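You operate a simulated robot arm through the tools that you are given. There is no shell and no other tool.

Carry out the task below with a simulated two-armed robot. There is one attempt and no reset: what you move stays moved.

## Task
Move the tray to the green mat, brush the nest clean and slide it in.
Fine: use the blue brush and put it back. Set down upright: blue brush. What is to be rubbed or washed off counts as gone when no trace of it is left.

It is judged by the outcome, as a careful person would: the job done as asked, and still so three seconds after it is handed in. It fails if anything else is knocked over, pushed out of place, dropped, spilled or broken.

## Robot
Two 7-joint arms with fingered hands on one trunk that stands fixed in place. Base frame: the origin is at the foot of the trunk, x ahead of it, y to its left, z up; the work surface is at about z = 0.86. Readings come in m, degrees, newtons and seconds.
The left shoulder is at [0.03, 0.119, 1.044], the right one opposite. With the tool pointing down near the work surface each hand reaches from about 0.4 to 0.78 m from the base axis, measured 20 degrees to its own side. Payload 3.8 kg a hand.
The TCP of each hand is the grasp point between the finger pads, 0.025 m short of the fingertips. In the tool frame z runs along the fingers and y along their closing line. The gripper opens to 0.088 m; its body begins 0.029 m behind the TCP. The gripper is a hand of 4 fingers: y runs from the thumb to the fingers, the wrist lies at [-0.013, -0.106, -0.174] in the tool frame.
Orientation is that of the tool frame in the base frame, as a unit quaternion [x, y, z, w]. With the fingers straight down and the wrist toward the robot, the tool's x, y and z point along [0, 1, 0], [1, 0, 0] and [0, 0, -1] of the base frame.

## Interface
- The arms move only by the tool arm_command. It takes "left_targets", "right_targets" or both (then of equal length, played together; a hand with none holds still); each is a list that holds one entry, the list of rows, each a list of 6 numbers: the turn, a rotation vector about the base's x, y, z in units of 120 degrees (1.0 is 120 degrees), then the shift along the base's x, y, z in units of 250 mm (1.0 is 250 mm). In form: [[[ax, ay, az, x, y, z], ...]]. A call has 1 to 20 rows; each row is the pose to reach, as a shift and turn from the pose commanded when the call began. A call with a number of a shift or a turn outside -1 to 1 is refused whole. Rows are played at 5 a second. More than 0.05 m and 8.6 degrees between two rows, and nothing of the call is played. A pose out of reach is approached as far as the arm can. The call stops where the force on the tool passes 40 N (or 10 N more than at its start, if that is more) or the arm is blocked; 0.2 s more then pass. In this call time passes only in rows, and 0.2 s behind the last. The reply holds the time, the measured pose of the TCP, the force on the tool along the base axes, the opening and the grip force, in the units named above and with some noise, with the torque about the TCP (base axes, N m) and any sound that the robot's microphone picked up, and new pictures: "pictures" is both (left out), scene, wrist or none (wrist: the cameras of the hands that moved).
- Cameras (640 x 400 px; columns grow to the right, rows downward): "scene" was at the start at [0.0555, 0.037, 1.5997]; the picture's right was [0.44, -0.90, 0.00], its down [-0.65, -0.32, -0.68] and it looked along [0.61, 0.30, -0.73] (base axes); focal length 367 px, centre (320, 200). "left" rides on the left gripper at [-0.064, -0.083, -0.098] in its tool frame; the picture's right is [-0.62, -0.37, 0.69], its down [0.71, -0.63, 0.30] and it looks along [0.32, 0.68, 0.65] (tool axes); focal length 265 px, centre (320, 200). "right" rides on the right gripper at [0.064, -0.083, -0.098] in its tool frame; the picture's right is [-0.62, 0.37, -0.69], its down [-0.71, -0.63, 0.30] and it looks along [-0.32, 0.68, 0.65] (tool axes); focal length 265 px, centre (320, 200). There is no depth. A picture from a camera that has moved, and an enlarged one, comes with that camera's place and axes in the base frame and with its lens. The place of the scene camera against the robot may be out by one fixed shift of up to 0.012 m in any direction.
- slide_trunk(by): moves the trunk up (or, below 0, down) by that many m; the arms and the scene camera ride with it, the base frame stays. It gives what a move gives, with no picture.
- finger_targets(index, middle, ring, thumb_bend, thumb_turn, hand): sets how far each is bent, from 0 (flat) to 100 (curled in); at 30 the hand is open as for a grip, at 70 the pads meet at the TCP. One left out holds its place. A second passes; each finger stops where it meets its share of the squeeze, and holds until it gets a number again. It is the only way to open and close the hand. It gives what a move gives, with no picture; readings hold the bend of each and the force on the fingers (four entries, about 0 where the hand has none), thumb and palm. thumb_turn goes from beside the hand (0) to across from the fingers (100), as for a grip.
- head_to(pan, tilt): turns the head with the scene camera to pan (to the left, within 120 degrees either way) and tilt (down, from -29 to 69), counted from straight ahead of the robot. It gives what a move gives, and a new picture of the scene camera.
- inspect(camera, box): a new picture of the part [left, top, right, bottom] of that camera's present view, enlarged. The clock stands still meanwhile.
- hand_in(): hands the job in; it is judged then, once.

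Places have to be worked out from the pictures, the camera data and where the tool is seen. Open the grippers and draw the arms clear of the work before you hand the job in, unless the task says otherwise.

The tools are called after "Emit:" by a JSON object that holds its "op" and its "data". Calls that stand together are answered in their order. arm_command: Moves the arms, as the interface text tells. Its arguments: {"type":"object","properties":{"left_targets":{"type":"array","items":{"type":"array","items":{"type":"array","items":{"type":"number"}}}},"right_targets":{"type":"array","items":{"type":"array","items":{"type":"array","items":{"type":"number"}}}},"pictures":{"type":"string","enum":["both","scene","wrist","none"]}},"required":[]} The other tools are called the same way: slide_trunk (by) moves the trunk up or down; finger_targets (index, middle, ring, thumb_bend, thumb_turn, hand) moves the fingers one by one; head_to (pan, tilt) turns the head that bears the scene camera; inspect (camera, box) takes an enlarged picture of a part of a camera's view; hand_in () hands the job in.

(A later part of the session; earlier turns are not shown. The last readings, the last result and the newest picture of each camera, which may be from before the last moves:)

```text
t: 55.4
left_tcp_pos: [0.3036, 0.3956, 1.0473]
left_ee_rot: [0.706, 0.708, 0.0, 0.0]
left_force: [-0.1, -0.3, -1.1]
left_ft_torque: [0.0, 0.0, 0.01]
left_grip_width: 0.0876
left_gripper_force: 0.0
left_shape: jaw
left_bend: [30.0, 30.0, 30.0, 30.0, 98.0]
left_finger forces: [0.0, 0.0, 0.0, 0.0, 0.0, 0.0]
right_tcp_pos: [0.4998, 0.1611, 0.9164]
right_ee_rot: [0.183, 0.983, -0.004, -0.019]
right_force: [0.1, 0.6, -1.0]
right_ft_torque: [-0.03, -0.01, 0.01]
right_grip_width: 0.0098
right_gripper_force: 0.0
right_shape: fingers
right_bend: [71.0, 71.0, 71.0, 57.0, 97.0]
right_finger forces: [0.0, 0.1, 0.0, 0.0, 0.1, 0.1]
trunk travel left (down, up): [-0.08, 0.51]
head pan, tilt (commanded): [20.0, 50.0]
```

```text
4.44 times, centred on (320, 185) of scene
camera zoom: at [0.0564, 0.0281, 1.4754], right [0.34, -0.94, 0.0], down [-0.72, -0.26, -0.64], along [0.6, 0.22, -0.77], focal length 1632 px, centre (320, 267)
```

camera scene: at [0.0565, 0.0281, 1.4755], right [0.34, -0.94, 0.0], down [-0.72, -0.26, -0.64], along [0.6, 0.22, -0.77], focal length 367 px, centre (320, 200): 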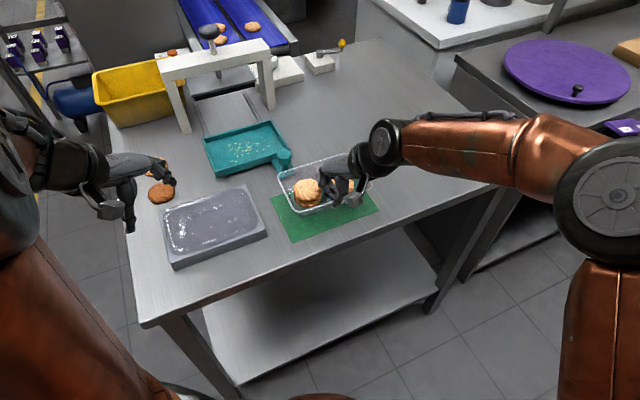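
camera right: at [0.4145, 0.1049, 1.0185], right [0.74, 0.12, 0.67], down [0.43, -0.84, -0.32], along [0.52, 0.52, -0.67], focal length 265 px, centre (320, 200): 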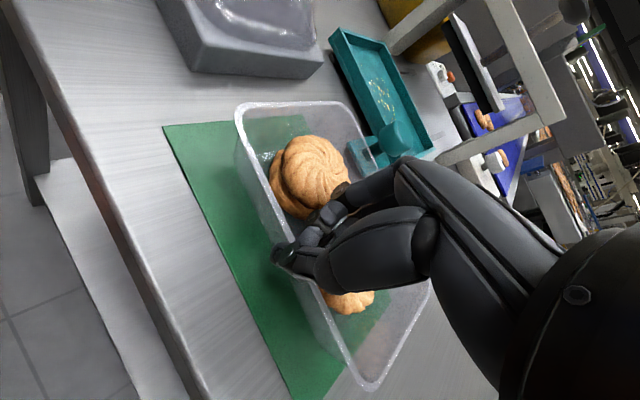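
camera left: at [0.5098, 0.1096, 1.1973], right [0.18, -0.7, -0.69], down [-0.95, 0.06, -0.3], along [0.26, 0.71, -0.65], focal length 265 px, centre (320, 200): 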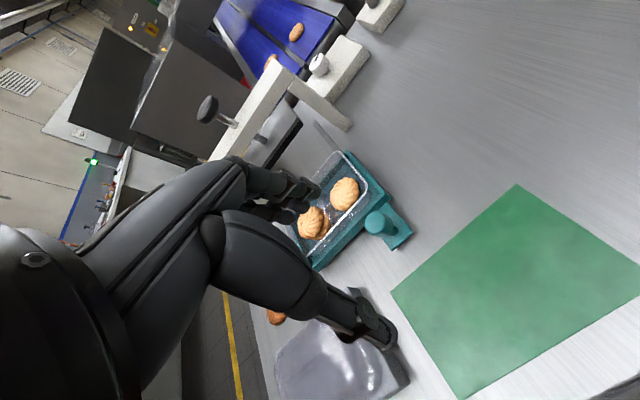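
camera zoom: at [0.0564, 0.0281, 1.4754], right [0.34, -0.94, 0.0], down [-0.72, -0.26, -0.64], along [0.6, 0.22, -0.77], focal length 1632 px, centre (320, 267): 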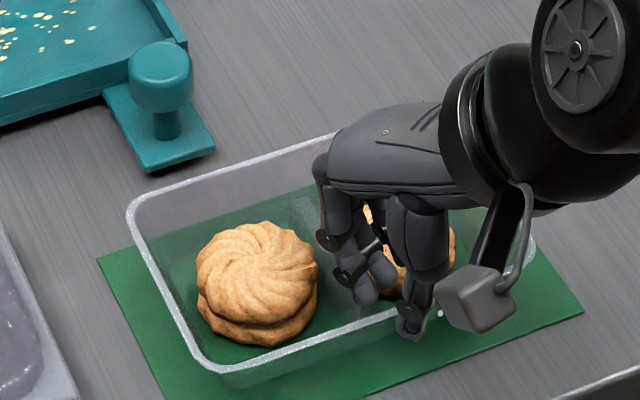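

The tray is released and sits on the mat, forces are zero. I raise the hand clear of the tray.

Emit:
{"op": "arm_command", "data": {"right_targets": [[[0, 0, 0, 0, 0, 0.06], [0, 0, 0, 0, 0, 0.12], [0, 0, 0, 0, 0, 0.2], [0, 0, 0, 0, 0, 0.32], [0, 0, 0, 0, 0, 0.46], [0, 0, 0, 0, 0, 0.6]]], "pictures": "both"}}

Emit:
{"op": "inspect", "data": {"camera": "scene", "box": [240, 120, 400, 250]}}

Emit:
{"op": "inspect", "data": {"camera": "left", "box": [340, 0, 600, 170]}}

```text
t: 56.8
left_tcp_pos: [0.3033, 0.3946, 1.0469]
left_ee_rot: [0.707, 0.707, 0.0, 0.0]
left_force: [0.1, -0.4, -0.1]
left_ft_torque: [-0.03, 0.02, 0.0]
left_grip_width: 0.0875
left_gripper_force: 0.1
left_shape: jaw
left_bend: [30.0, 30.0, 30.0, 30.0, 98.0]
left_finger forces: [0.1, 0.0, 0.1, 0.1, 0.0, 0.0]
right_tcp_pos: [0.5008, 0.1614, 1.0669]
right_ee_rot: [0.182, 0.983, -0.004, -0.019]
right_force: [-0.6, 0.8, 0.5]
right_ft_torque: [-0.02, -0.01, 0.0]
right_grip_width: 0.0099
right_gripper_force: 0.1
right_shape: fingers
right_bend: [71.0, 71.0, 71.0, 57.0, 97.0]
right_finger forces: [0.1, 0.1, 0.0, 0.1, 0.0, 0.0]
trunk travel left (down, up): [-0.08, 0.51]
head pan, tilt (commanded): [20.0, 50.0]
camera scene: at [0.0561, 0.028, 1.4755], right [0.34, -0.94, 0.0], down [-0.72, -0.26, -0.64], along [0.6, 0.22, -0.77], focal length 367 px, centre (320, 200)
camera right: at [0.4154, 0.1061, 1.1677], right [0.74, 0.12, 0.67], down [0.43, -0.84, -0.32], along [0.52, 0.52, -0.67], focal length 265 px, centre (320, 200)
```

scene: 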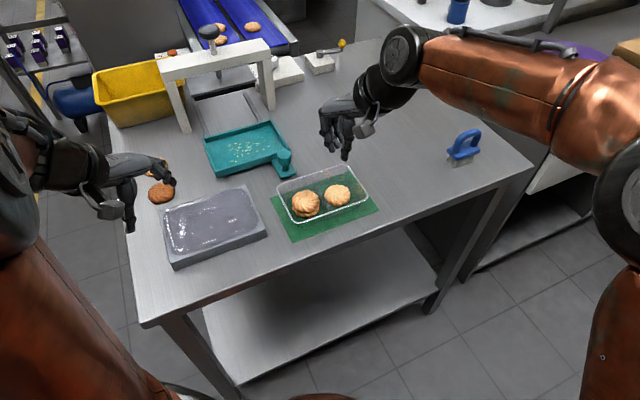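
right: 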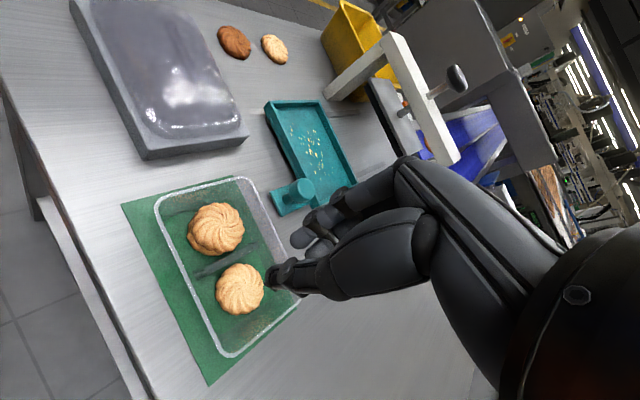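

```text
3.08 times, centred on (320, 185) of scene
camera zoom: at [0.0561, 0.028, 1.4755], right [0.34, -0.94, 0.0], down [-0.72, -0.26, -0.64], along [0.6, 0.22, -0.77], focal length 1130 px, centre (320, 246)
```

zoom: 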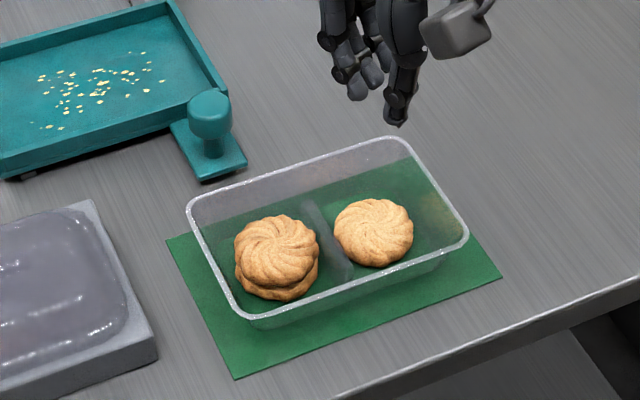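

```text
2.35 times, centred on (470, 85) of left
camera zoom: at [0.2192, 0.3309, 1.1449], right [-0.37, -0.62, -0.69], down [-0.63, 0.71, -0.3], along [0.68, 0.32, -0.65], focal length 624 px, centre (-33, 471)
```

zoom: 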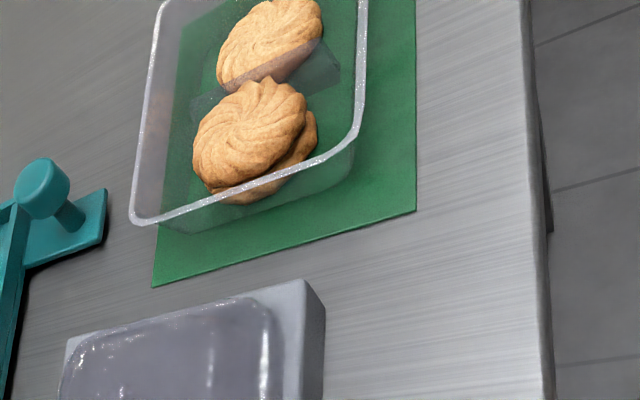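

The tray sits on the mat with all cookies inside and its rim within the mat edges. Next is the brush: I swing the right hand away to yaw 20° near (0.55, 0.0) and open it.

Emit:
{"op": "arm_command", "data": {"right_targets": [[[0, 0, -0.058, 0.03, -0.09, 0], [0, 0, -0.116, 0.06, -0.18, 0], [0, 0, -0.175, 0.09, -0.27, 0], [0, 0, -0.233, 0.12, -0.36, 0], [0, 0, -0.291, 0.15, -0.45, 0], [0, 0, -0.35, 0.18, -0.54, 0], [0, 0, -0.408, 0.2, -0.64, 0]]], "pictures": "none"}}

Emit:
{"op": "finger_targets", "data": {"hand": "right", "index": 40, "middle": 40, "ring": 40, "thumb_bend": 40}}

Emit:
{"op": "arm_command", "data": {"right_targets": [[[0.0171, -0.047, 0, 0.06, -0.02, 0], [0.0342, -0.094, 0, 0.12, -0.05, 0], [0.0513, -0.1409, 0, 0.18, -0.08, 0], [0.0684, -0.1879, 0, 0.24, -0.11, 0], [0.0855, -0.2349, 0, 0.3, -0.14, 0]]], "pictures": "both"}}

```text
t: 58.4
left_tcp_pos: [0.302, 0.3947, 1.0473]
left_ee_rot: [0.707, 0.707, 0.0, 0.0]
left_force: [-0.3, 0.2, 0.5]
left_ft_torque: [0.0, 0.01, 0.0]
left_grip_width: 0.0876
left_gripper_force: 0.1
left_shape: jaw
left_bend: [30.0, 30.0, 30.0, 30.0, 98.0]
left_finger forces: [0.1, 0.1, 0.0, 0.0, 0.0, 0.0]
right_tcp_pos: [0.5522, -0.0009, 1.0656]
right_ee_rot: [0.575, 0.818, 0.004, -0.018]
right_force: [-1.3, 0.5, -0.4]
right_ft_torque: [-0.01, -0.02, -0.02]
right_grip_width: 0.01
right_gripper_force: 0.1
right_shape: fingers
right_bend: [71.0, 71.0, 71.0, 57.0, 97.0]
right_finger forces: [0.0, 0.1, 0.0, 0.1, 0.0, 0.1]
trunk travel left (down, up): [-0.08, 0.51]
head pan, tilt (commanded): [20.0, 50.0]
```

```text
t: 59.4
left_tcp_pos: [0.3016, 0.3947, 1.047]
left_ee_rot: [0.707, 0.707, 0.0, 0.0]
left_force: [-0.7, -0.1, 0.1]
left_ft_torque: [0.04, 0.0, -0.01]
left_grip_width: 0.0878
left_gripper_force: 0.1
left_shape: jaw
left_bend: [30.0, 30.0, 30.0, 30.0, 98.0]
left_finger forces: [0.0, 0.0, 0.1, 0.0, 0.0, 0.0]
right_tcp_pos: [0.5517, -0.0005, 1.066]
right_ee_rot: [0.573, 0.819, 0.004, -0.018]
right_force: [0.0, -0.2, 0.3]
right_ft_torque: [-0.01, -0.01, -0.01]
right_grip_width: 0.0631
right_gripper_force: 0.1
right_shape: fingers
right_bend: [40.0, 40.0, 40.0, 40.0, 97.0]
right_finger forces: [0.1, 0.0, 0.0, 0.0, 0.1, 0.0]
trunk travel left (down, up): [-0.08, 0.51]
head pan, tilt (commanded): [20.0, 50.0]
```

```text
t: 60.6
left_tcp_pos: [0.3031, 0.3956, 1.0475]
left_ee_rot: [0.707, 0.707, 0.0, 0.0]
left_force: [0.8, 0.2, 0.3]
left_ft_torque: [-0.01, 0.06, 0.03]
left_grip_width: 0.0877
left_gripper_force: 0.0
left_shape: jaw
left_bend: [30.0, 30.0, 30.0, 30.0, 98.0]
left_finger forces: [0.1, 0.1, 0.0, 0.0, 0.0, 0.0]
right_tcp_pos: [0.626, -0.0371, 1.0668]
right_ee_rot: [0.551, 0.795, 0.217, 0.131]
right_force: [-0.1, 0.3, -0.3]
right_ft_torque: [-0.03, -0.03, 0.04]
right_grip_width: 0.063
right_gripper_force: 0.1
right_shape: fingers
right_bend: [40.0, 40.0, 40.0, 40.0, 97.0]
right_finger forces: [0.0, 0.1, 0.0, 0.0, 0.0, 0.0]
trunk travel left (down, up): [-0.08, 0.51]
head pan, tilt (commanded): [20.0, 50.0]
camera scene: at [0.0568, 0.0276, 1.4755], right [0.34, -0.94, 0.0], down [-0.72, -0.26, -0.64], along [0.6, 0.22, -0.77], focal length 367 px, centre (320, 200)
camera right: at [0.4905, -0.0206, 1.1131], right [0.21, -0.61, 0.77], down [-0.12, -0.79, -0.59], along [0.97, 0.03, -0.25], focal length 265 px, centre (320, 200)
```

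scene: 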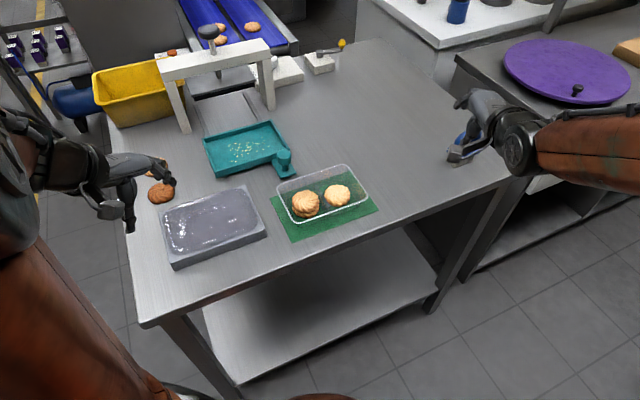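
right: 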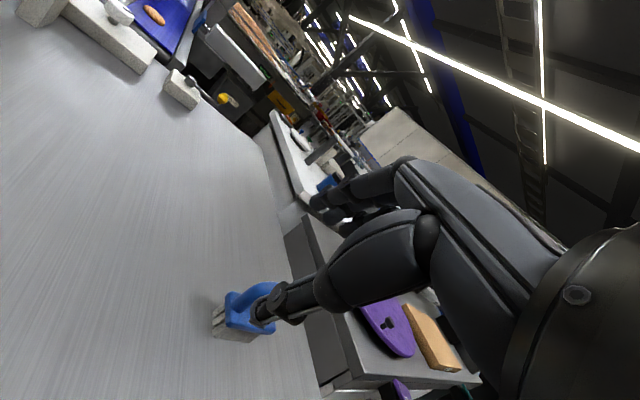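

I inspect the brush from this viewpoint for a finer position.

Emit:
{"op": "inspect", "data": {"camera": "right", "box": [180, 260, 320, 360]}}

Emit:
{"op": "inspect", "data": {"camera": "scene", "box": [420, 80, 540, 180]}}

```text
4.00 times, centred on (250, 310) of right
camera zoom: at [0.4905, -0.0206, 1.1131], right [0.21, -0.61, 0.77], down [-0.12, -0.79, -0.59], along [0.97, 0.03, -0.25], focal length 1062 px, centre (600, -240)
```

zoom: 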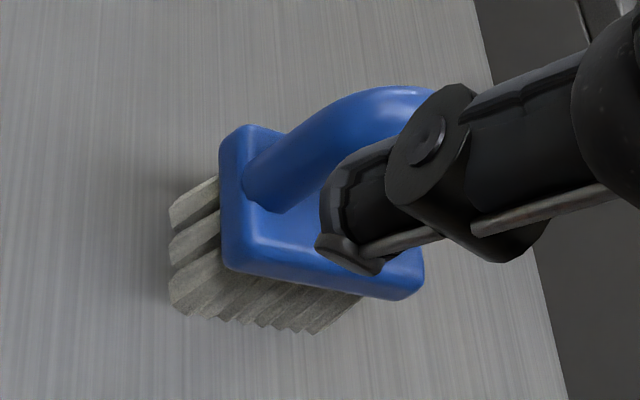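

```text
4.00 times, centred on (480, 130) of scene
camera zoom: at [0.0568, 0.0276, 1.4755], right [0.34, -0.94, 0.0], down [-0.72, -0.26, -0.64], along [0.6, 0.22, -0.77], focal length 1469 px, centre (-320, 480)
```

zoom: 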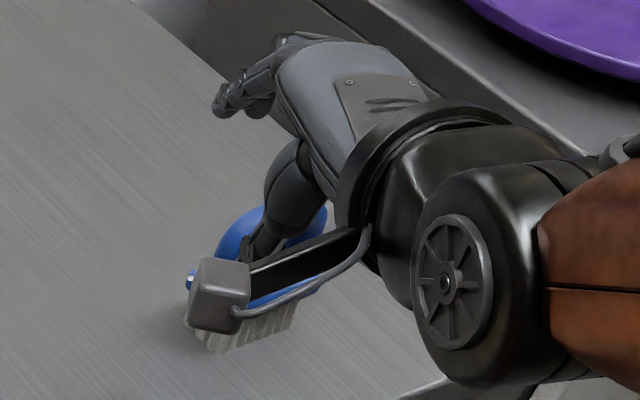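

The brush base centre is at about (0.772, -0.070), its handle bar running along −45° with its centre near z 0.928. I lower the trunk 5 cm for reach, shape the hand and hover above the handle with 35° tilt.

Emit:
{"op": "slide_trunk", "data": {"by": -0.05}}

Emit:
{"op": "finger_targets", "data": {"hand": "right", "index": 40, "middle": 40, "ring": 40, "thumb_bend": 48}}

Emit:
{"op": "arm_command", "data": {"right_targets": [[[0.003, -0.008, 0, 0.117, -0.027, 0.0], [0.006, -0.016, 0, 0.234, -0.053, 0.0], [0.009, -0.024, 0, 0.35, -0.08, -0.01], [0.012, -0.032, 0, 0.467, -0.106, -0.02], [0.0143, -0.0392, 0, 0.584, -0.133, -0.03]]], "pictures": "both"}}

Emit:
{"op": "inspect", "data": {"camera": "right", "box": [180, 200, 380, 380]}}

```text
t: 61.5
left_tcp_pos: [0.3031, 0.3941, 0.9973]
left_ee_rot: [0.707, 0.707, 0.0, 0.0]
left_force: [-1.0, -0.2, 0.0]
left_ft_torque: [-0.01, 0.03, 0.02]
left_grip_width: 0.0876
left_gripper_force: 0.0
left_shape: jaw
left_bend: [30.0, 30.0, 30.0, 30.0, 98.0]
left_finger forces: [0.0, 0.1, 0.0, 0.0, 0.0, 0.0]
right_tcp_pos: [0.6242, -0.0358, 1.0176]
right_ee_rot: [0.551, 0.796, 0.216, 0.13]
right_force: [-0.5, -0.1, 0.0]
right_ft_torque: [-0.04, 0.04, -0.04]
right_grip_width: 0.0632
right_gripper_force: 0.0
right_shape: fingers
right_bend: [40.0, 40.0, 40.0, 40.0, 97.0]
right_finger forces: [0.0, 0.0, 0.0, 0.1, 0.0, 0.0]
trunk travel left (down, up): [-0.03, 0.56]
head pan, tilt (commanded): [20.0, 50.0]
```

```text
t: 62.5
left_tcp_pos: [0.3031, 0.3957, 0.9975]
left_ee_rot: [0.707, 0.707, -0.001, 0.0]
left_force: [-0.2, -0.7, 0.3]
left_ft_torque: [-0.02, 0.03, 0.02]
left_grip_width: 0.0879
left_gripper_force: 0.0
left_shape: jaw
left_bend: [30.0, 30.0, 30.0, 30.0, 98.0]
left_finger forces: [0.0, 0.0, 0.0, 0.1, 0.0, 0.0]
right_tcp_pos: [0.6237, -0.0356, 1.0163]
right_ee_rot: [0.552, 0.795, 0.216, 0.131]
right_force: [-0.3, 1.2, -0.6]
right_ft_torque: [-0.01, -0.04, -0.02]
right_grip_width: 0.0549
right_gripper_force: 0.0
right_shape: fingers
right_bend: [40.0, 40.0, 40.0, 48.0, 97.0]
right_finger forces: [0.0, 0.1, 0.1, 0.0, 0.0, 0.0]
trunk travel left (down, up): [-0.03, 0.56]
head pan, tilt (commanded): [20.0, 50.0]
```

```text
t: 63.8
left_tcp_pos: [0.3037, 0.3948, 0.9975]
left_ee_rot: [0.707, 0.707, -0.001, 0.0]
left_force: [-0.1, -0.3, -0.9]
left_ft_torque: [0.0, 0.0, -0.01]
left_grip_width: 0.0878
left_gripper_force: 0.0
left_shape: jaw
left_bend: [30.0, 30.0, 30.0, 30.0, 98.0]
left_finger forces: [0.0, 0.0, 0.0, 0.0, 0.0, 0.0]
right_tcp_pos: [0.7715, -0.0695, 1.0092]
right_ee_rot: [0.545, 0.785, 0.25, 0.155]
right_force: [-0.4, -0.1, 0.0]
right_ft_torque: [-0.01, -0.01, 0.01]
right_grip_width: 0.0548
right_gripper_force: 0.1
right_shape: fingers
right_bend: [40.0, 40.0, 40.0, 48.0, 97.0]
right_finger forces: [0.1, 0.1, 0.1, 0.0, 0.0, 0.0]
trunk travel left (down, up): [-0.03, 0.56]
head pan, tilt (commanded): [20.0, 50.0]
camera scene: at [0.0573, 0.0276, 1.4254], right [0.34, -0.94, 0.0], down [-0.72, -0.26, -0.64], along [0.6, 0.22, -0.77], focal length 367 px, centre (320, 200)
camera right: at [0.6336, -0.0545, 1.0441], right [0.15, -0.63, 0.76], down [-0.08, -0.78, -0.63], along [0.99, 0.04, -0.17], focal length 265 px, centre (320, 200)
```

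scene: 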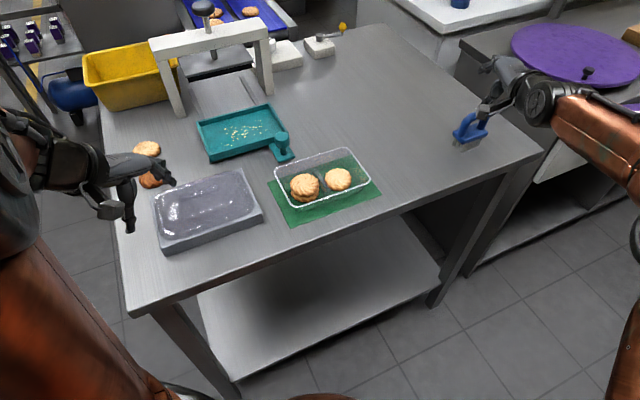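
right: 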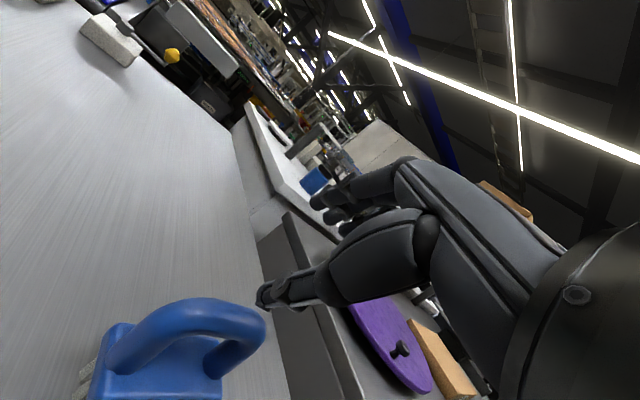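

```text
2.22 times, centred on (280, 290) of right
camera zoom: at [0.6336, -0.0545, 1.0441], right [0.15, -0.63, 0.76], down [-0.08, -0.78, -0.63], along [0.99, 0.04, -0.17], focal length 590 px, centre (409, 0)
```

zoom: 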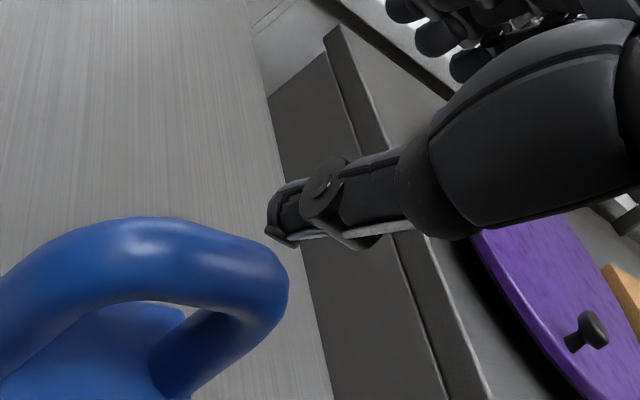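

The hand is centred over the handle. I descend toward it in small steps.

Emit:
{"op": "arm_command", "data": {"right_targets": [[[0, 0, 0, 0, 0, -0.08], [0, 0, 0, 0, 0, -0.16], [0, 0, 0, 0, 0, -0.21]]], "pictures": "wrist"}}

Emit:
{"op": "inspect", "data": {"camera": "right", "box": [180, 160, 380, 340]}}

Emit:
{"op": "inspect", "data": {"camera": "scene", "box": [420, 60, 540, 170]}}

```text
t: 64.5
left_tcp_pos: [0.3023, 0.3954, 0.9988]
left_ee_rot: [0.707, 0.707, 0.0, 0.001]
left_force: [0.4, 0.3, 0.7]
left_ft_torque: [0.0, -0.02, 0.0]
left_grip_width: 0.0876
left_gripper_force: 0.1
left_shape: jaw
left_bend: [30.0, 30.0, 30.0, 30.0, 98.0]
left_finger forces: [0.0, 0.0, 0.0, 0.0, 0.0, 0.0]
right_tcp_pos: [0.7716, -0.0692, 0.9577]
right_ee_rot: [0.544, 0.786, 0.25, 0.155]
right_force: [0.0, -0.1, 1.3]
right_ft_torque: [-0.01, 0.03, 0.0]
right_grip_width: 0.0546
right_gripper_force: 0.4
right_shape: fingers
right_bend: [40.0, 40.0, 40.0, 48.0, 98.0]
right_finger forces: [0.0, 0.0, 0.0, 0.1, 0.3, 0.0]
trunk travel left (down, up): [-0.03, 0.56]
head pan, tilt (commanded): [20.0, 50.0]
camera right: at [0.6329, -0.0545, 0.9925], right [0.15, -0.63, 0.76], down [-0.07, -0.78, -0.63], along [0.99, 0.04, -0.17], focal length 265 px, centre (320, 200)
```

right: 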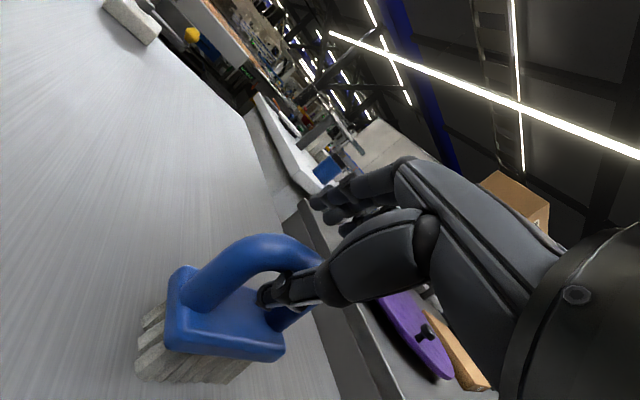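

```text
2.22 times, centred on (280, 250) of right
camera zoom: at [0.6329, -0.0545, 0.9925], right [0.15, -0.63, 0.76], down [-0.07, -0.78, -0.63], along [0.99, 0.04, -0.17], focal length 590 px, centre (409, 89)
```

zoom: 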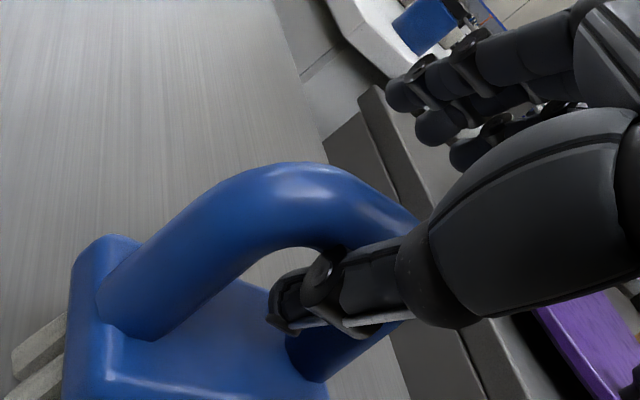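

```text
3.64 times, centred on (480, 115) of scene
camera zoom: at [0.0564, 0.0278, 1.4255], right [0.34, -0.94, 0.0], down [-0.72, -0.26, -0.64], along [0.6, 0.22, -0.77], focal length 1336 px, centre (-262, 509)
```

zoom: 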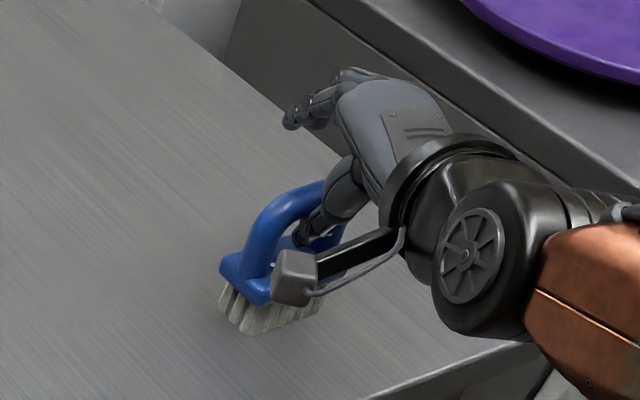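

The thumb tip has just passed the bar with a very light touch (0.3 N), and further descent centres the bar between the pads. I lower to z ≈ 0.94 and close.

Emit:
{"op": "arm_command", "data": {"right_targets": [[[0, 0, 0, 0, 0, -0.035], [0, 0, 0, 0, 0, -0.07]]], "pictures": "wrist"}}

Emit:
{"op": "inspect", "data": {"camera": "right", "box": [180, 140, 380, 320]}}

Emit:
{"op": "inspect", "data": {"camera": "scene", "box": [420, 60, 540, 170]}}

```text
t: 65.2
left_tcp_pos: [0.3003, 0.3952, 0.9972]
left_ee_rot: [0.707, 0.707, 0.0, -0.001]
left_force: [-0.6, 0.7, 0.1]
left_ft_torque: [0.03, 0.04, 0.02]
left_grip_width: 0.0876
left_gripper_force: 0.0
left_shape: jaw
left_bend: [30.0, 30.0, 30.0, 30.0, 98.0]
left_finger forces: [0.0, 0.0, 0.1, 0.0, 0.0, 0.0]
right_tcp_pos: [0.7697, -0.069, 0.9406]
right_ee_rot: [0.543, 0.785, 0.252, 0.157]
right_force: [-1.5, 0.1, 7.8]
right_ft_torque: [-0.01, 0.14, -0.02]
right_grip_width: 0.0514
right_gripper_force: 3.1
right_shape: fingers
right_bend: [40.0, 40.0, 40.0, 51.0, 98.0]
right_finger forces: [0.0, 0.0, 0.1, 0.1, 7.1, 0.0]
trunk travel left (down, up): [-0.03, 0.56]
head pan, tilt (commanded): [20.0, 50.0]
camera right: at [0.632, -0.0538, 0.9765], right [0.15, -0.63, 0.76], down [-0.07, -0.78, -0.63], along [0.99, 0.04, -0.16], focal length 265 px, centre (320, 200)
```

right: 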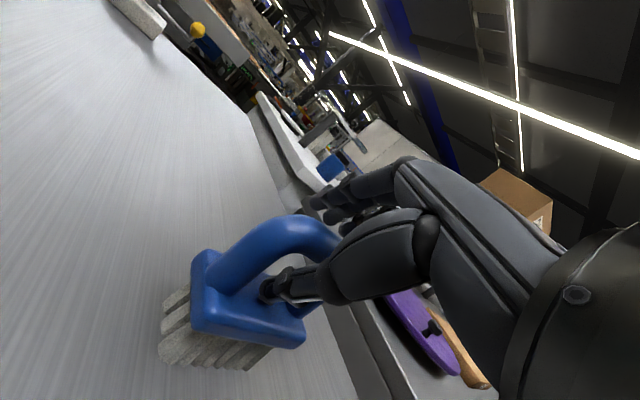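

```text
2.22 times, centred on (280, 230) of right
camera zoom: at [0.632, -0.0538, 0.9765], right [0.15, -0.63, 0.76], down [-0.07, -0.78, -0.63], along [0.99, 0.04, -0.16], focal length 590 px, centre (409, 133)
```

zoom: 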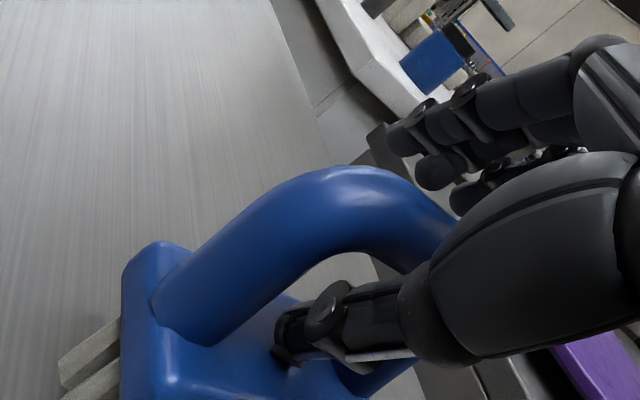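

```text
3.64 times, centred on (480, 115) of scene
camera zoom: at [0.0551, 0.0279, 1.4256], right [0.34, -0.94, 0.0], down [-0.72, -0.26, -0.64], along [0.6, 0.22, -0.77], focal length 1336 px, centre (-262, 509)
```

zoom: 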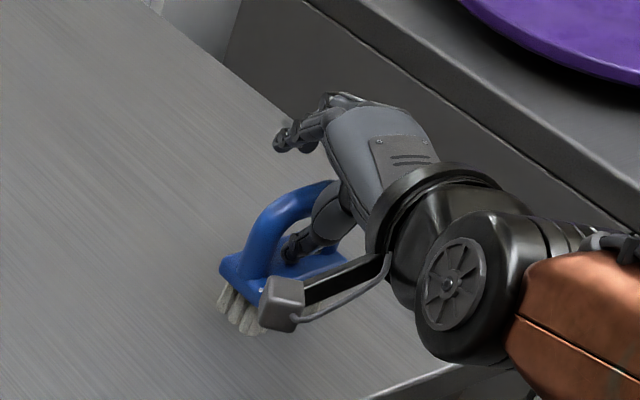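

The thumb tip is pressing on the brush's base (7 N). I raise 7 mm and then close the fingers around the bar.

Emit:
{"op": "arm_command", "data": {"right_targets": [[[0, 0, 0, 0, 0, 0.03]]], "pictures": "none"}}

Emit:
{"op": "finger_targets", "data": {"hand": "right", "index": 60, "middle": 60, "ring": 60}}

Emit:
{"op": "inspect", "data": {"camera": "right", "box": [180, 140, 380, 320]}}

Emit:
{"op": "inspect", "data": {"camera": "scene", "box": [420, 60, 540, 170]}}

```text
t: 65.5
left_tcp_pos: [0.3034, 0.3957, 0.9967]
left_ee_rot: [0.708, 0.707, 0.0, -0.001]
left_force: [0.3, -0.3, 0.3]
left_ft_torque: [-0.03, 0.0, -0.01]
left_grip_width: 0.0877
left_gripper_force: 0.1
left_shape: jaw
left_bend: [30.0, 30.0, 30.0, 30.0, 98.0]
left_finger forces: [0.0, 0.0, 0.0, 0.0, 0.0, 0.1]
right_tcp_pos: [0.7704, -0.067, 0.9455]
right_ee_rot: [0.544, 0.787, 0.249, 0.154]
right_force: [-0.2, 0.0, -0.3]
right_ft_torque: [-0.01, -0.01, 0.0]
right_grip_width: 0.0542
right_gripper_force: 0.1
right_shape: fingers
right_bend: [40.0, 40.0, 40.0, 48.0, 98.0]
right_finger forces: [0.0, 0.0, 0.0, 0.0, 0.1, 0.0]
trunk travel left (down, up): [-0.03, 0.56]
head pan, tilt (commanded): [20.0, 50.0]
```

```text
t: 66.5
left_tcp_pos: [0.3024, 0.3952, 0.9979]
left_ee_rot: [0.707, 0.707, 0.0, 0.0]
left_force: [0.2, -0.2, -0.4]
left_ft_torque: [0.0, -0.01, 0.0]
left_grip_width: 0.0876
left_gripper_force: 0.0
left_shape: jaw
left_bend: [30.0, 30.0, 30.0, 30.0, 98.0]
left_finger forces: [0.0, 0.1, 0.1, 0.0, 0.1, 0.1]
right_tcp_pos: [0.7697, -0.0681, 0.946]
right_ee_rot: [0.543, 0.786, 0.251, 0.155]
right_force: [0.0, 1.2, 0.0]
right_ft_torque: [0.02, 0.0, -0.03]
right_grip_width: 0.0328
right_gripper_force: 0.1
right_shape: fingers
right_bend: [60.0, 60.0, 60.0, 48.0, 98.0]
right_finger forces: [0.1, 0.0, 0.0, 0.0, 0.0, 0.0]
trunk travel left (down, up): [-0.03, 0.56]
head pan, tilt (commanded): [20.0, 50.0]
```

```text
2.22 times, centred on (280, 230) of right
camera zoom: at [0.6325, -0.0537, 0.9826], right [0.15, -0.63, 0.76], down [-0.08, -0.78, -0.63], along [0.99, 0.04, -0.17], focal length 590 px, centre (409, 133)
```

zoom: 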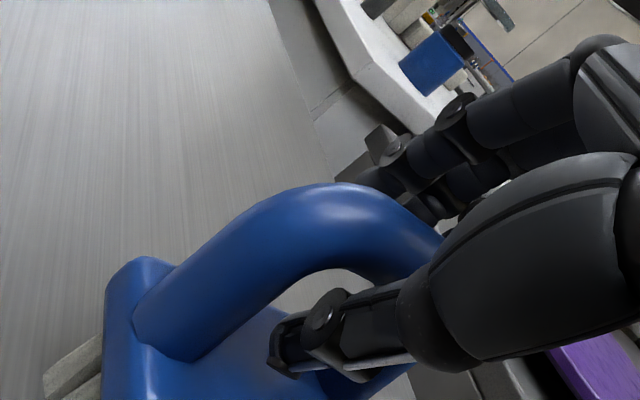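

```text
3.64 times, centred on (480, 115) of scene
camera zoom: at [0.0565, 0.0279, 1.4255], right [0.34, -0.94, 0.0], down [-0.72, -0.26, -0.64], along [0.6, 0.22, -0.77], focal length 1336 px, centre (-262, 509)
```

zoom: 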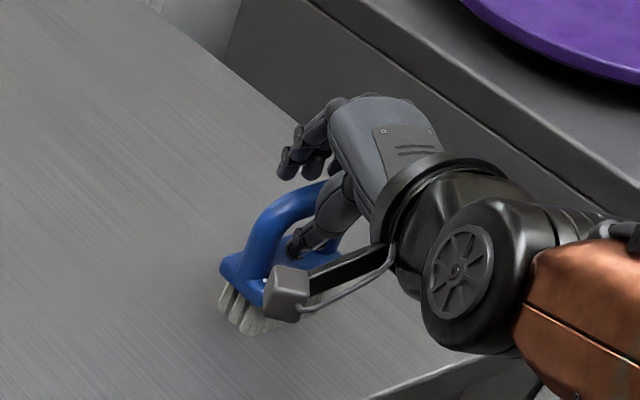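

Now I close all digits firmly on the handle bar.

Emit:
{"op": "finger_targets", "data": {"hand": "right", "index": 80, "middle": 80, "ring": 80, "thumb_bend": 75}}

Emit:
{"op": "inspect", "data": {"camera": "right", "box": [180, 140, 380, 320]}}

Emit:
{"op": "inspect", "data": {"camera": "scene", "box": [420, 60, 540, 170]}}

```text
t: 67.5
left_tcp_pos: [0.3033, 0.3945, 0.9986]
left_ee_rot: [0.707, 0.707, 0.0, 0.0]
left_force: [0.6, -1.1, -0.2]
left_ft_torque: [-0.02, -0.01, -0.01]
left_grip_width: 0.0877
left_gripper_force: 0.0
left_shape: jaw
left_bend: [30.0, 30.0, 30.0, 30.0, 98.0]
left_finger forces: [0.1, 0.0, 0.0, 0.1, 0.0, 0.1]
right_tcp_pos: [0.771, -0.0674, 0.9461]
right_ee_rot: [0.544, 0.786, 0.251, 0.154]
right_force: [0.1, 0.1, -1.0]
right_ft_torque: [0.02, -0.01, 0.01]
right_grip_width: 0.0001
right_gripper_force: 0.8
right_shape: fingers
right_bend: [79.0, 80.0, 80.0, 69.0, 97.0]
right_finger forces: [0.0, 0.2, 0.0, 0.0, 1.1, 0.1]
trunk travel left (down, up): [-0.03, 0.56]
head pan, tilt (commanded): [20.0, 50.0]
```

```text
2.22 times, centred on (280, 230) of right
camera zoom: at [0.6326, -0.0537, 0.9824], right [0.15, -0.63, 0.76], down [-0.08, -0.78, -0.63], along [0.99, 0.04, -0.17], focal length 590 px, centre (409, 133)
```

zoom: 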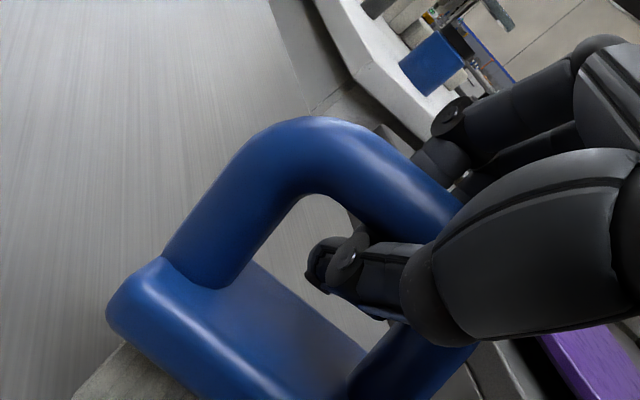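

```text
3.64 times, centred on (480, 115) of scene
camera zoom: at [0.0566, 0.0279, 1.4255], right [0.34, -0.94, 0.0], down [-0.72, -0.26, -0.64], along [0.6, 0.22, -0.77], focal length 1336 px, centre (-262, 509)
```

zoom: 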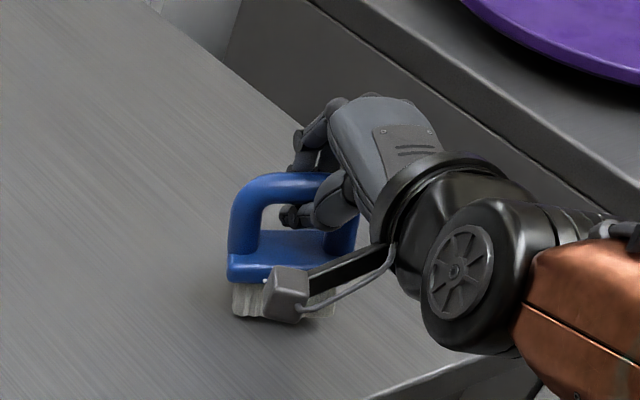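

The hand closed but the bar isn't pinched (only about 1 N), and the brush rotated. I look more closely at where the bar lies relative to the digits.

Emit:
{"op": "inspect", "data": {"camera": "scene", "box": [450, 85, 520, 150]}}

Emit:
{"op": "inspect", "data": {"camera": "right", "box": [200, 130, 400, 330]}}

```text
6.15 times, centred on (485, 118) of scene
camera zoom: at [0.0566, 0.0279, 1.4255], right [0.34, -0.94, 0.0], down [-0.72, -0.26, -0.64], along [0.6, 0.22, -0.77], focal length 2260 px, centre (-695, 708)
```

zoom: 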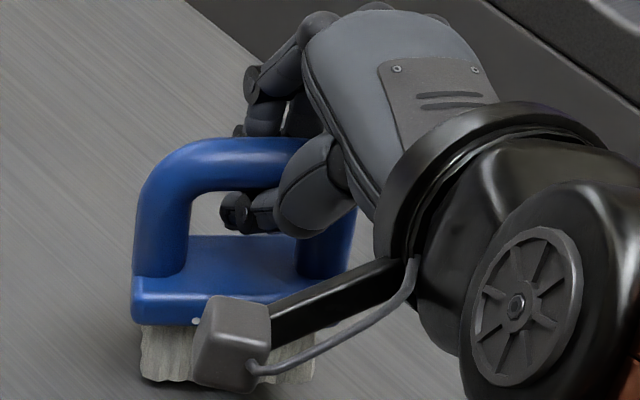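

```text
2.00 times, centred on (300, 230) of right
camera zoom: at [0.6326, -0.0537, 0.9824], right [0.15, -0.63, 0.76], down [-0.08, -0.78, -0.63], along [0.99, 0.04, -0.17], focal length 531 px, centre (360, 140)
```

zoom: 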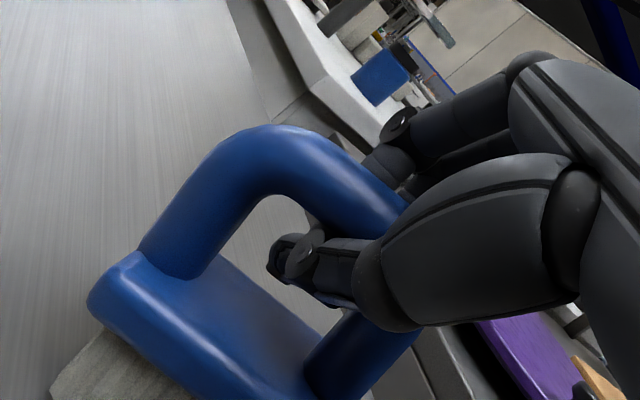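

The thumb is through the loop under the bar and the fingers are over it, so the bar is caged in the closed hand. I curl the fingers further to tighten, then lift slightly and see how it hangs.

Emit:
{"op": "finger_targets", "data": {"hand": "right", "index": 95, "middle": 95, "ring": 95, "thumb_bend": 90}}

Emit:
{"op": "arm_command", "data": {"right_targets": [[[0, 0, 0, 0, 0, 0.02], [0, 0, 0, 0, 0, 0.04], [0, 0, 0, 0, 0, 0.06], [0, 0, 0, 0, 0, 0.08]]], "pictures": "wrist"}}

Emit:
{"op": "inspect", "data": {"camera": "scene", "box": [440, 65, 530, 150]}}

```text
t: 68.5
left_tcp_pos: [0.3031, 0.3954, 0.9978]
left_ee_rot: [0.707, 0.707, 0.0, -0.001]
left_force: [-0.3, 0.5, 0.0]
left_ft_torque: [-0.02, 0.01, 0.01]
left_grip_width: 0.0876
left_gripper_force: 0.0
left_shape: jaw
left_bend: [30.0, 30.0, 30.0, 30.0, 98.0]
left_finger forces: [0.1, 0.0, 0.0, 0.0, 0.1, 0.1]
right_tcp_pos: [0.7708, -0.0683, 0.9466]
right_ee_rot: [0.545, 0.785, 0.25, 0.156]
right_force: [-0.3, 0.3, -1.4]
right_ft_torque: [-0.01, -0.06, -0.03]
right_grip_width: 0.0167
right_gripper_force: 0.6
right_shape: fingers
right_bend: [95.0, 95.0, 95.0, 85.0, 97.0]
right_finger forces: [0.1, 0.0, 0.0, 0.0, 0.5, 0.1]
trunk travel left (down, up): [-0.03, 0.56]
head pan, tilt (commanded): [20.0, 50.0]
```

```text
t: 69.5
left_tcp_pos: [0.3031, 0.3957, 0.9969]
left_ee_rot: [0.707, 0.707, -0.001, 0.0]
left_force: [-0.3, 0.4, 0.3]
left_ft_torque: [0.01, 0.0, 0.01]
left_grip_width: 0.088
left_gripper_force: 0.0
left_shape: jaw
left_bend: [30.0, 30.0, 30.0, 30.0, 98.0]
left_finger forces: [0.0, 0.0, 0.1, 0.0, 0.0, 0.0]
right_tcp_pos: [0.7697, -0.0664, 0.9655]
right_ee_rot: [0.544, 0.786, 0.25, 0.155]
right_force: [0.3, 0.4, -1.6]
right_ft_torque: [0.01, -0.01, 0.0]
right_grip_width: 0.0167
right_gripper_force: 0.2
right_shape: fingers
right_bend: [95.0, 95.0, 95.0, 85.0, 97.0]
right_finger forces: [0.0, 0.1, 0.0, 0.0, 0.5, 0.0]
trunk travel left (down, up): [-0.03, 0.56]
head pan, tilt (commanded): [20.0, 50.0]
camera right: at [0.6317, -0.0536, 1.0025], right [0.15, -0.63, 0.76], down [-0.08, -0.78, -0.63], along [0.99, 0.04, -0.17], focal length 265 px, centre (320, 200)
```

right: 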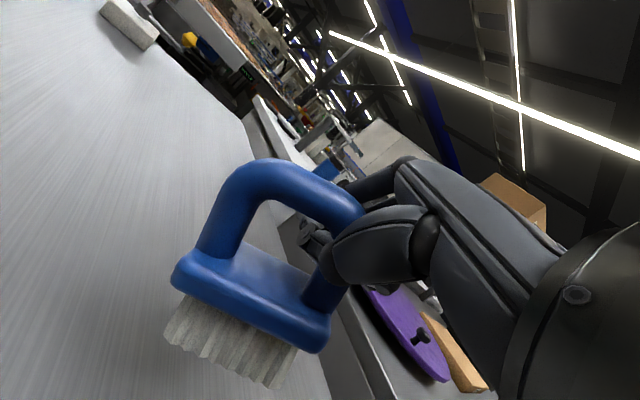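

```text
4.71 times, centred on (485, 108) of scene
camera zoom: at [0.0565, 0.0279, 1.4255], right [0.34, -0.94, 0.0], down [-0.72, -0.26, -0.64], along [0.6, 0.22, -0.77], focal length 1728 px, centre (-456, 635)
```

zoom: 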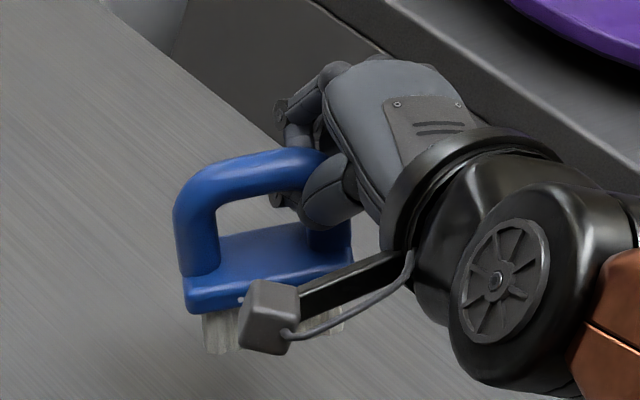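

The brush hangs from the closed hand (about 1.5 N weight), caged securely but loosely. I curl fully to snug it up.

Emit:
{"op": "finger_targets", "data": {"hand": "right", "index": 100, "middle": 100, "ring": 100, "thumb_bend": 100}}

Emit:
{"op": "inspect", "data": {"camera": "scene", "box": [440, 65, 530, 150]}}

Emit:
{"op": "inspect", "data": {"camera": "right", "box": [160, 130, 380, 400]}}

```text
t: 70.5
left_tcp_pos: [0.3019, 0.3942, 0.9974]
left_ee_rot: [0.707, 0.707, 0.001, 0.0]
left_force: [0.2, 1.0, -0.3]
left_ft_torque: [0.01, 0.01, -0.02]
left_grip_width: 0.0875
left_gripper_force: 0.0
left_shape: jaw
left_bend: [30.0, 30.0, 30.0, 30.0, 98.0]
left_finger forces: [0.0, 0.1, 0.0, 0.1, 0.0, 0.1]
right_tcp_pos: [0.7699, -0.0683, 0.966]
right_ee_rot: [0.544, 0.786, 0.25, 0.155]
right_force: [0.4, -0.3, -0.6]
right_ft_torque: [0.01, 0.01, -0.04]
right_grip_width: 0.0206
right_gripper_force: 0.0
right_shape: fingers
right_bend: [100.0, 100.0, 100.0, 92.0, 96.0]
right_finger forces: [0.0, 0.1, 0.0, 0.1, 0.0, 0.1]
trunk travel left (down, up): [-0.03, 0.56]
head pan, tilt (commanded): [20.0, 50.0]
```

```text
4.71 times, centred on (485, 108) of scene
camera zoom: at [0.0565, 0.0279, 1.4255], right [0.34, -0.94, 0.0], down [-0.72, -0.26, -0.64], along [0.6, 0.22, -0.77], focal length 1728 px, centre (-456, 635)
```

zoom: 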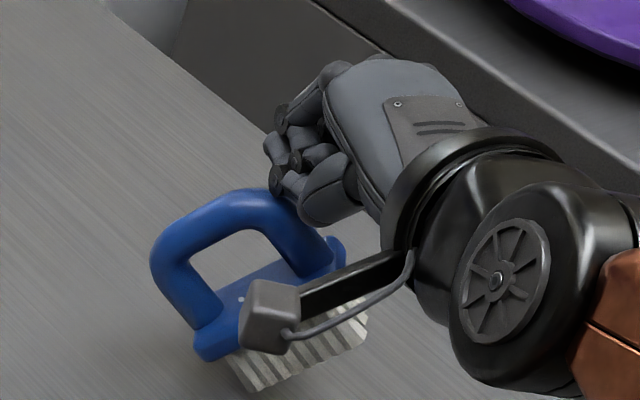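

```text
1.48 times, centred on (270, 265) of right
camera zoom: at [0.6317, -0.0538, 1.0026], right [0.15, -0.63, 0.76], down [-0.08, -0.78, -0.63], along [0.99, 0.04, -0.17], focal length 393 px, centre (394, 104)
```

zoom: 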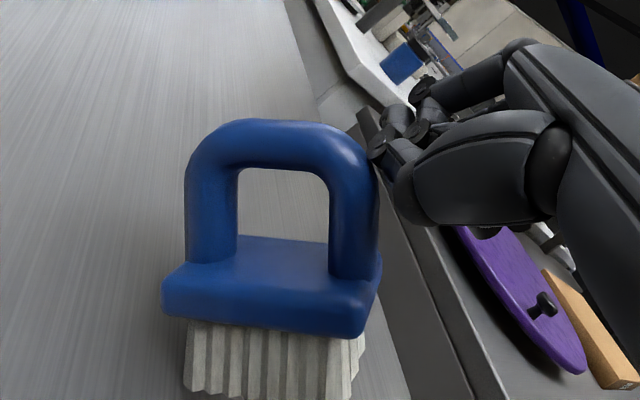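

The brush slipped out of the curled hand from about 2 cm up. I let a moment pass, holding still, to see how it settles.

Emit:
{"op": "arm_command", "data": {"right_targets": [[[0, 0, 0, 0, 0, 0.02], [0, 0, 0, 0, 0, 0.04], [0, 0, 0, 0, 0, 0.06]]], "pictures": "both"}}

Emit:
{"op": "inspect", "data": {"camera": "scene", "box": [430, 65, 530, 160]}}

```text
t: 71.3
left_tcp_pos: [0.3032, 0.396, 0.9972]
left_ee_rot: [0.707, 0.707, 0.0, 0.0]
left_force: [0.4, 0.0, -0.3]
left_ft_torque: [-0.01, -0.01, 0.02]
left_grip_width: 0.0879
left_gripper_force: 0.1
left_shape: jaw
left_bend: [30.0, 30.0, 30.0, 30.0, 98.0]
left_finger forces: [0.0, 0.1, 0.1, 0.0, 0.0, 0.0]
right_tcp_pos: [0.7707, -0.0694, 0.9821]
right_ee_rot: [0.543, 0.787, 0.251, 0.154]
right_force: [0.5, -0.3, 0.3]
right_ft_torque: [0.01, -0.01, 0.01]
right_grip_width: 0.0207
right_gripper_force: 0.0
right_shape: fingers
right_bend: [100.0, 100.0, 100.0, 92.0, 96.0]
right_finger forces: [0.0, 0.0, 0.1, 0.0, 0.0, 0.0]
trunk travel left (down, up): [-0.03, 0.56]
head pan, tilt (commanded): [20.0, 50.0]
camera scene: at [0.0564, 0.0279, 1.4255], right [0.34, -0.94, 0.0], down [-0.72, -0.26, -0.64], along [0.6, 0.22, -0.77], focal length 367 px, centre (320, 200)
camera right: at [0.6325, -0.0549, 1.0184], right [0.15, -0.63, 0.76], down [-0.07, -0.78, -0.63], along [0.99, 0.04, -0.17], focal length 265 px, centre (320, 200)
```

scene: 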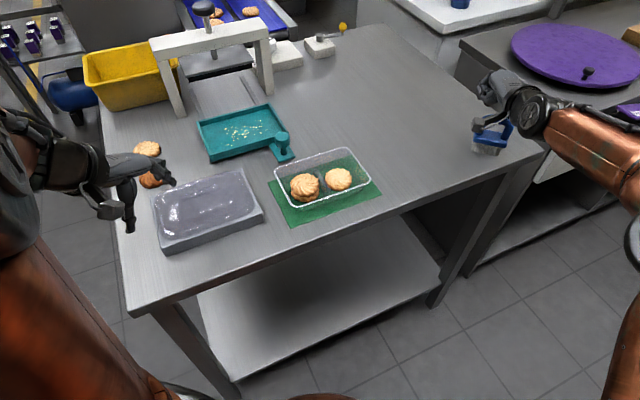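
right: 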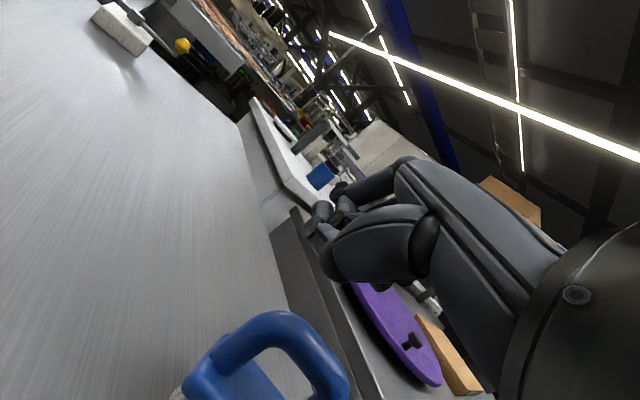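

```text
4.21 times, centred on (480, 112) of scene
camera zoom: at [0.0564, 0.0279, 1.4255], right [0.34, -0.94, 0.0], down [-0.72, -0.26, -0.64], along [0.6, 0.22, -0.77], focal length 1547 px, centre (-354, 568)
```

zoom: 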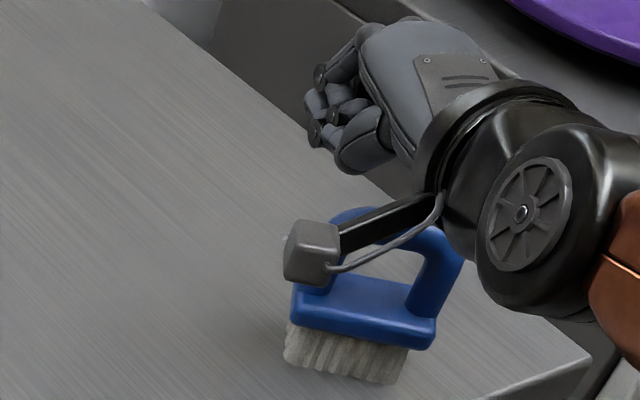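

The brush landed upright and now stands near (0.76, -0.11), its long axis along y, which suits a straight grip better. I back off and reorient to yaw 0°, tilt 20°, to see it well.

Emit:
{"op": "arm_command", "data": {"right_targets": [[[0, 0, 0, 0, 0, 0.12], [-0.0054, 0.0309, -0.0414, -0.07, -0.041, 0.2], [-0.0109, 0.0619, -0.0829, -0.14, -0.082, 0.23], [-0.0163, 0.0928, -0.1243, -0.21, -0.123, 0.23], [-0.0217, 0.1237, -0.1657, -0.28, -0.164, 0.232]]], "pictures": "none"}}

Emit:
{"op": "finger_targets", "data": {"hand": "right", "index": 36, "middle": 36, "ring": 36, "thumb_bend": 36}}

Emit:
{"op": "inspect", "data": {"camera": "right", "box": [0, 0, 640, 400]}}

Emit:
{"op": "inspect", "data": {"camera": "scene", "box": [430, 65, 530, 160]}}

```text
t: 72.5
left_tcp_pos: [0.3027, 0.3945, 0.9973]
left_ee_rot: [0.707, 0.707, 0.0, 0.001]
left_force: [0.2, 0.0, 0.8]
left_ft_torque: [0.01, -0.01, 0.02]
left_grip_width: 0.0877
left_gripper_force: 0.0
left_shape: jaw
left_bend: [30.0, 30.0, 30.0, 30.0, 98.0]
left_finger forces: [0.1, 0.0, 0.1, 0.0, 0.1, 0.0]
right_tcp_pos: [0.6985, -0.1098, 1.0393]
right_ee_rot: [0.696, 0.698, 0.131, 0.106]
right_force: [0.0, -0.6, -0.5]
right_ft_torque: [-0.01, 0.02, -0.03]
right_grip_width: 0.0207
right_gripper_force: 0.0
right_shape: fingers
right_bend: [100.0, 100.0, 100.0, 92.0, 96.0]
right_finger forces: [0.1, 0.0, 0.0, 0.0, 0.0, 0.0]
trunk travel left (down, up): [-0.03, 0.56]
head pan, tilt (commanded): [20.0, 50.0]
```

```text
t: 73.5
left_tcp_pos: [0.3014, 0.3955, 0.9972]
left_ee_rot: [0.707, 0.707, 0.0, 0.0]
left_force: [-0.3, -0.4, 0.8]
left_ft_torque: [-0.01, 0.02, -0.02]
left_grip_width: 0.0876
left_gripper_force: 0.0
left_shape: jaw
left_bend: [30.0, 30.0, 30.0, 30.0, 98.0]
left_finger forces: [0.0, 0.0, 0.1, 0.1, 0.0, 0.0]
right_tcp_pos: [0.7, -0.1097, 1.0379]
right_ee_rot: [0.695, 0.699, 0.13, 0.105]
right_force: [-0.3, 0.7, 0.4]
right_ft_torque: [0.0, 0.02, 0.0]
right_grip_width: 0.0719
right_gripper_force: 0.0
right_shape: fingers
right_bend: [36.0, 36.0, 36.0, 36.0, 97.0]
right_finger forces: [0.1, 0.0, 0.1, 0.0, 0.0, 0.1]
trunk travel left (down, up): [-0.03, 0.56]
head pan, tilt (commanded): [20.0, 50.0]
```

```text
1.00 times, centred on (320, 200) of right (not enlarged: the box is as wide or as high as the picture)
camera zoom: at [0.588, -0.0491, 1.1056], right [0.13, -0.64, 0.75], down [-0.49, -0.7, -0.52], along [0.86, -0.3, -0.4], focal length 265 px, centre (320, 200)
```

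zoom: 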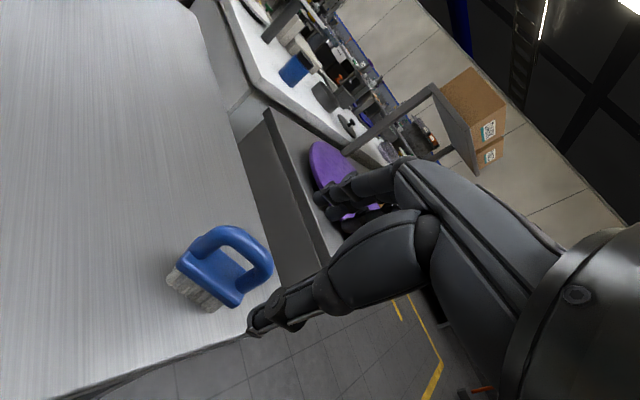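

```text
4.21 times, centred on (480, 112) of scene
camera zoom: at [0.0564, 0.0279, 1.4255], right [0.34, -0.94, 0.0], down [-0.72, -0.26, -0.64], along [0.6, 0.22, -0.77], focal length 1547 px, centre (-354, 568)
```

zoom: 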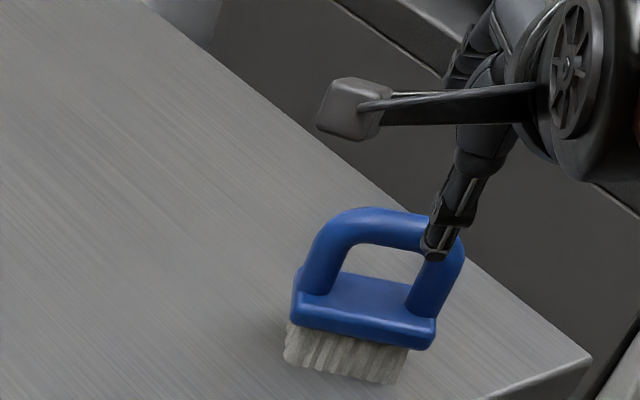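

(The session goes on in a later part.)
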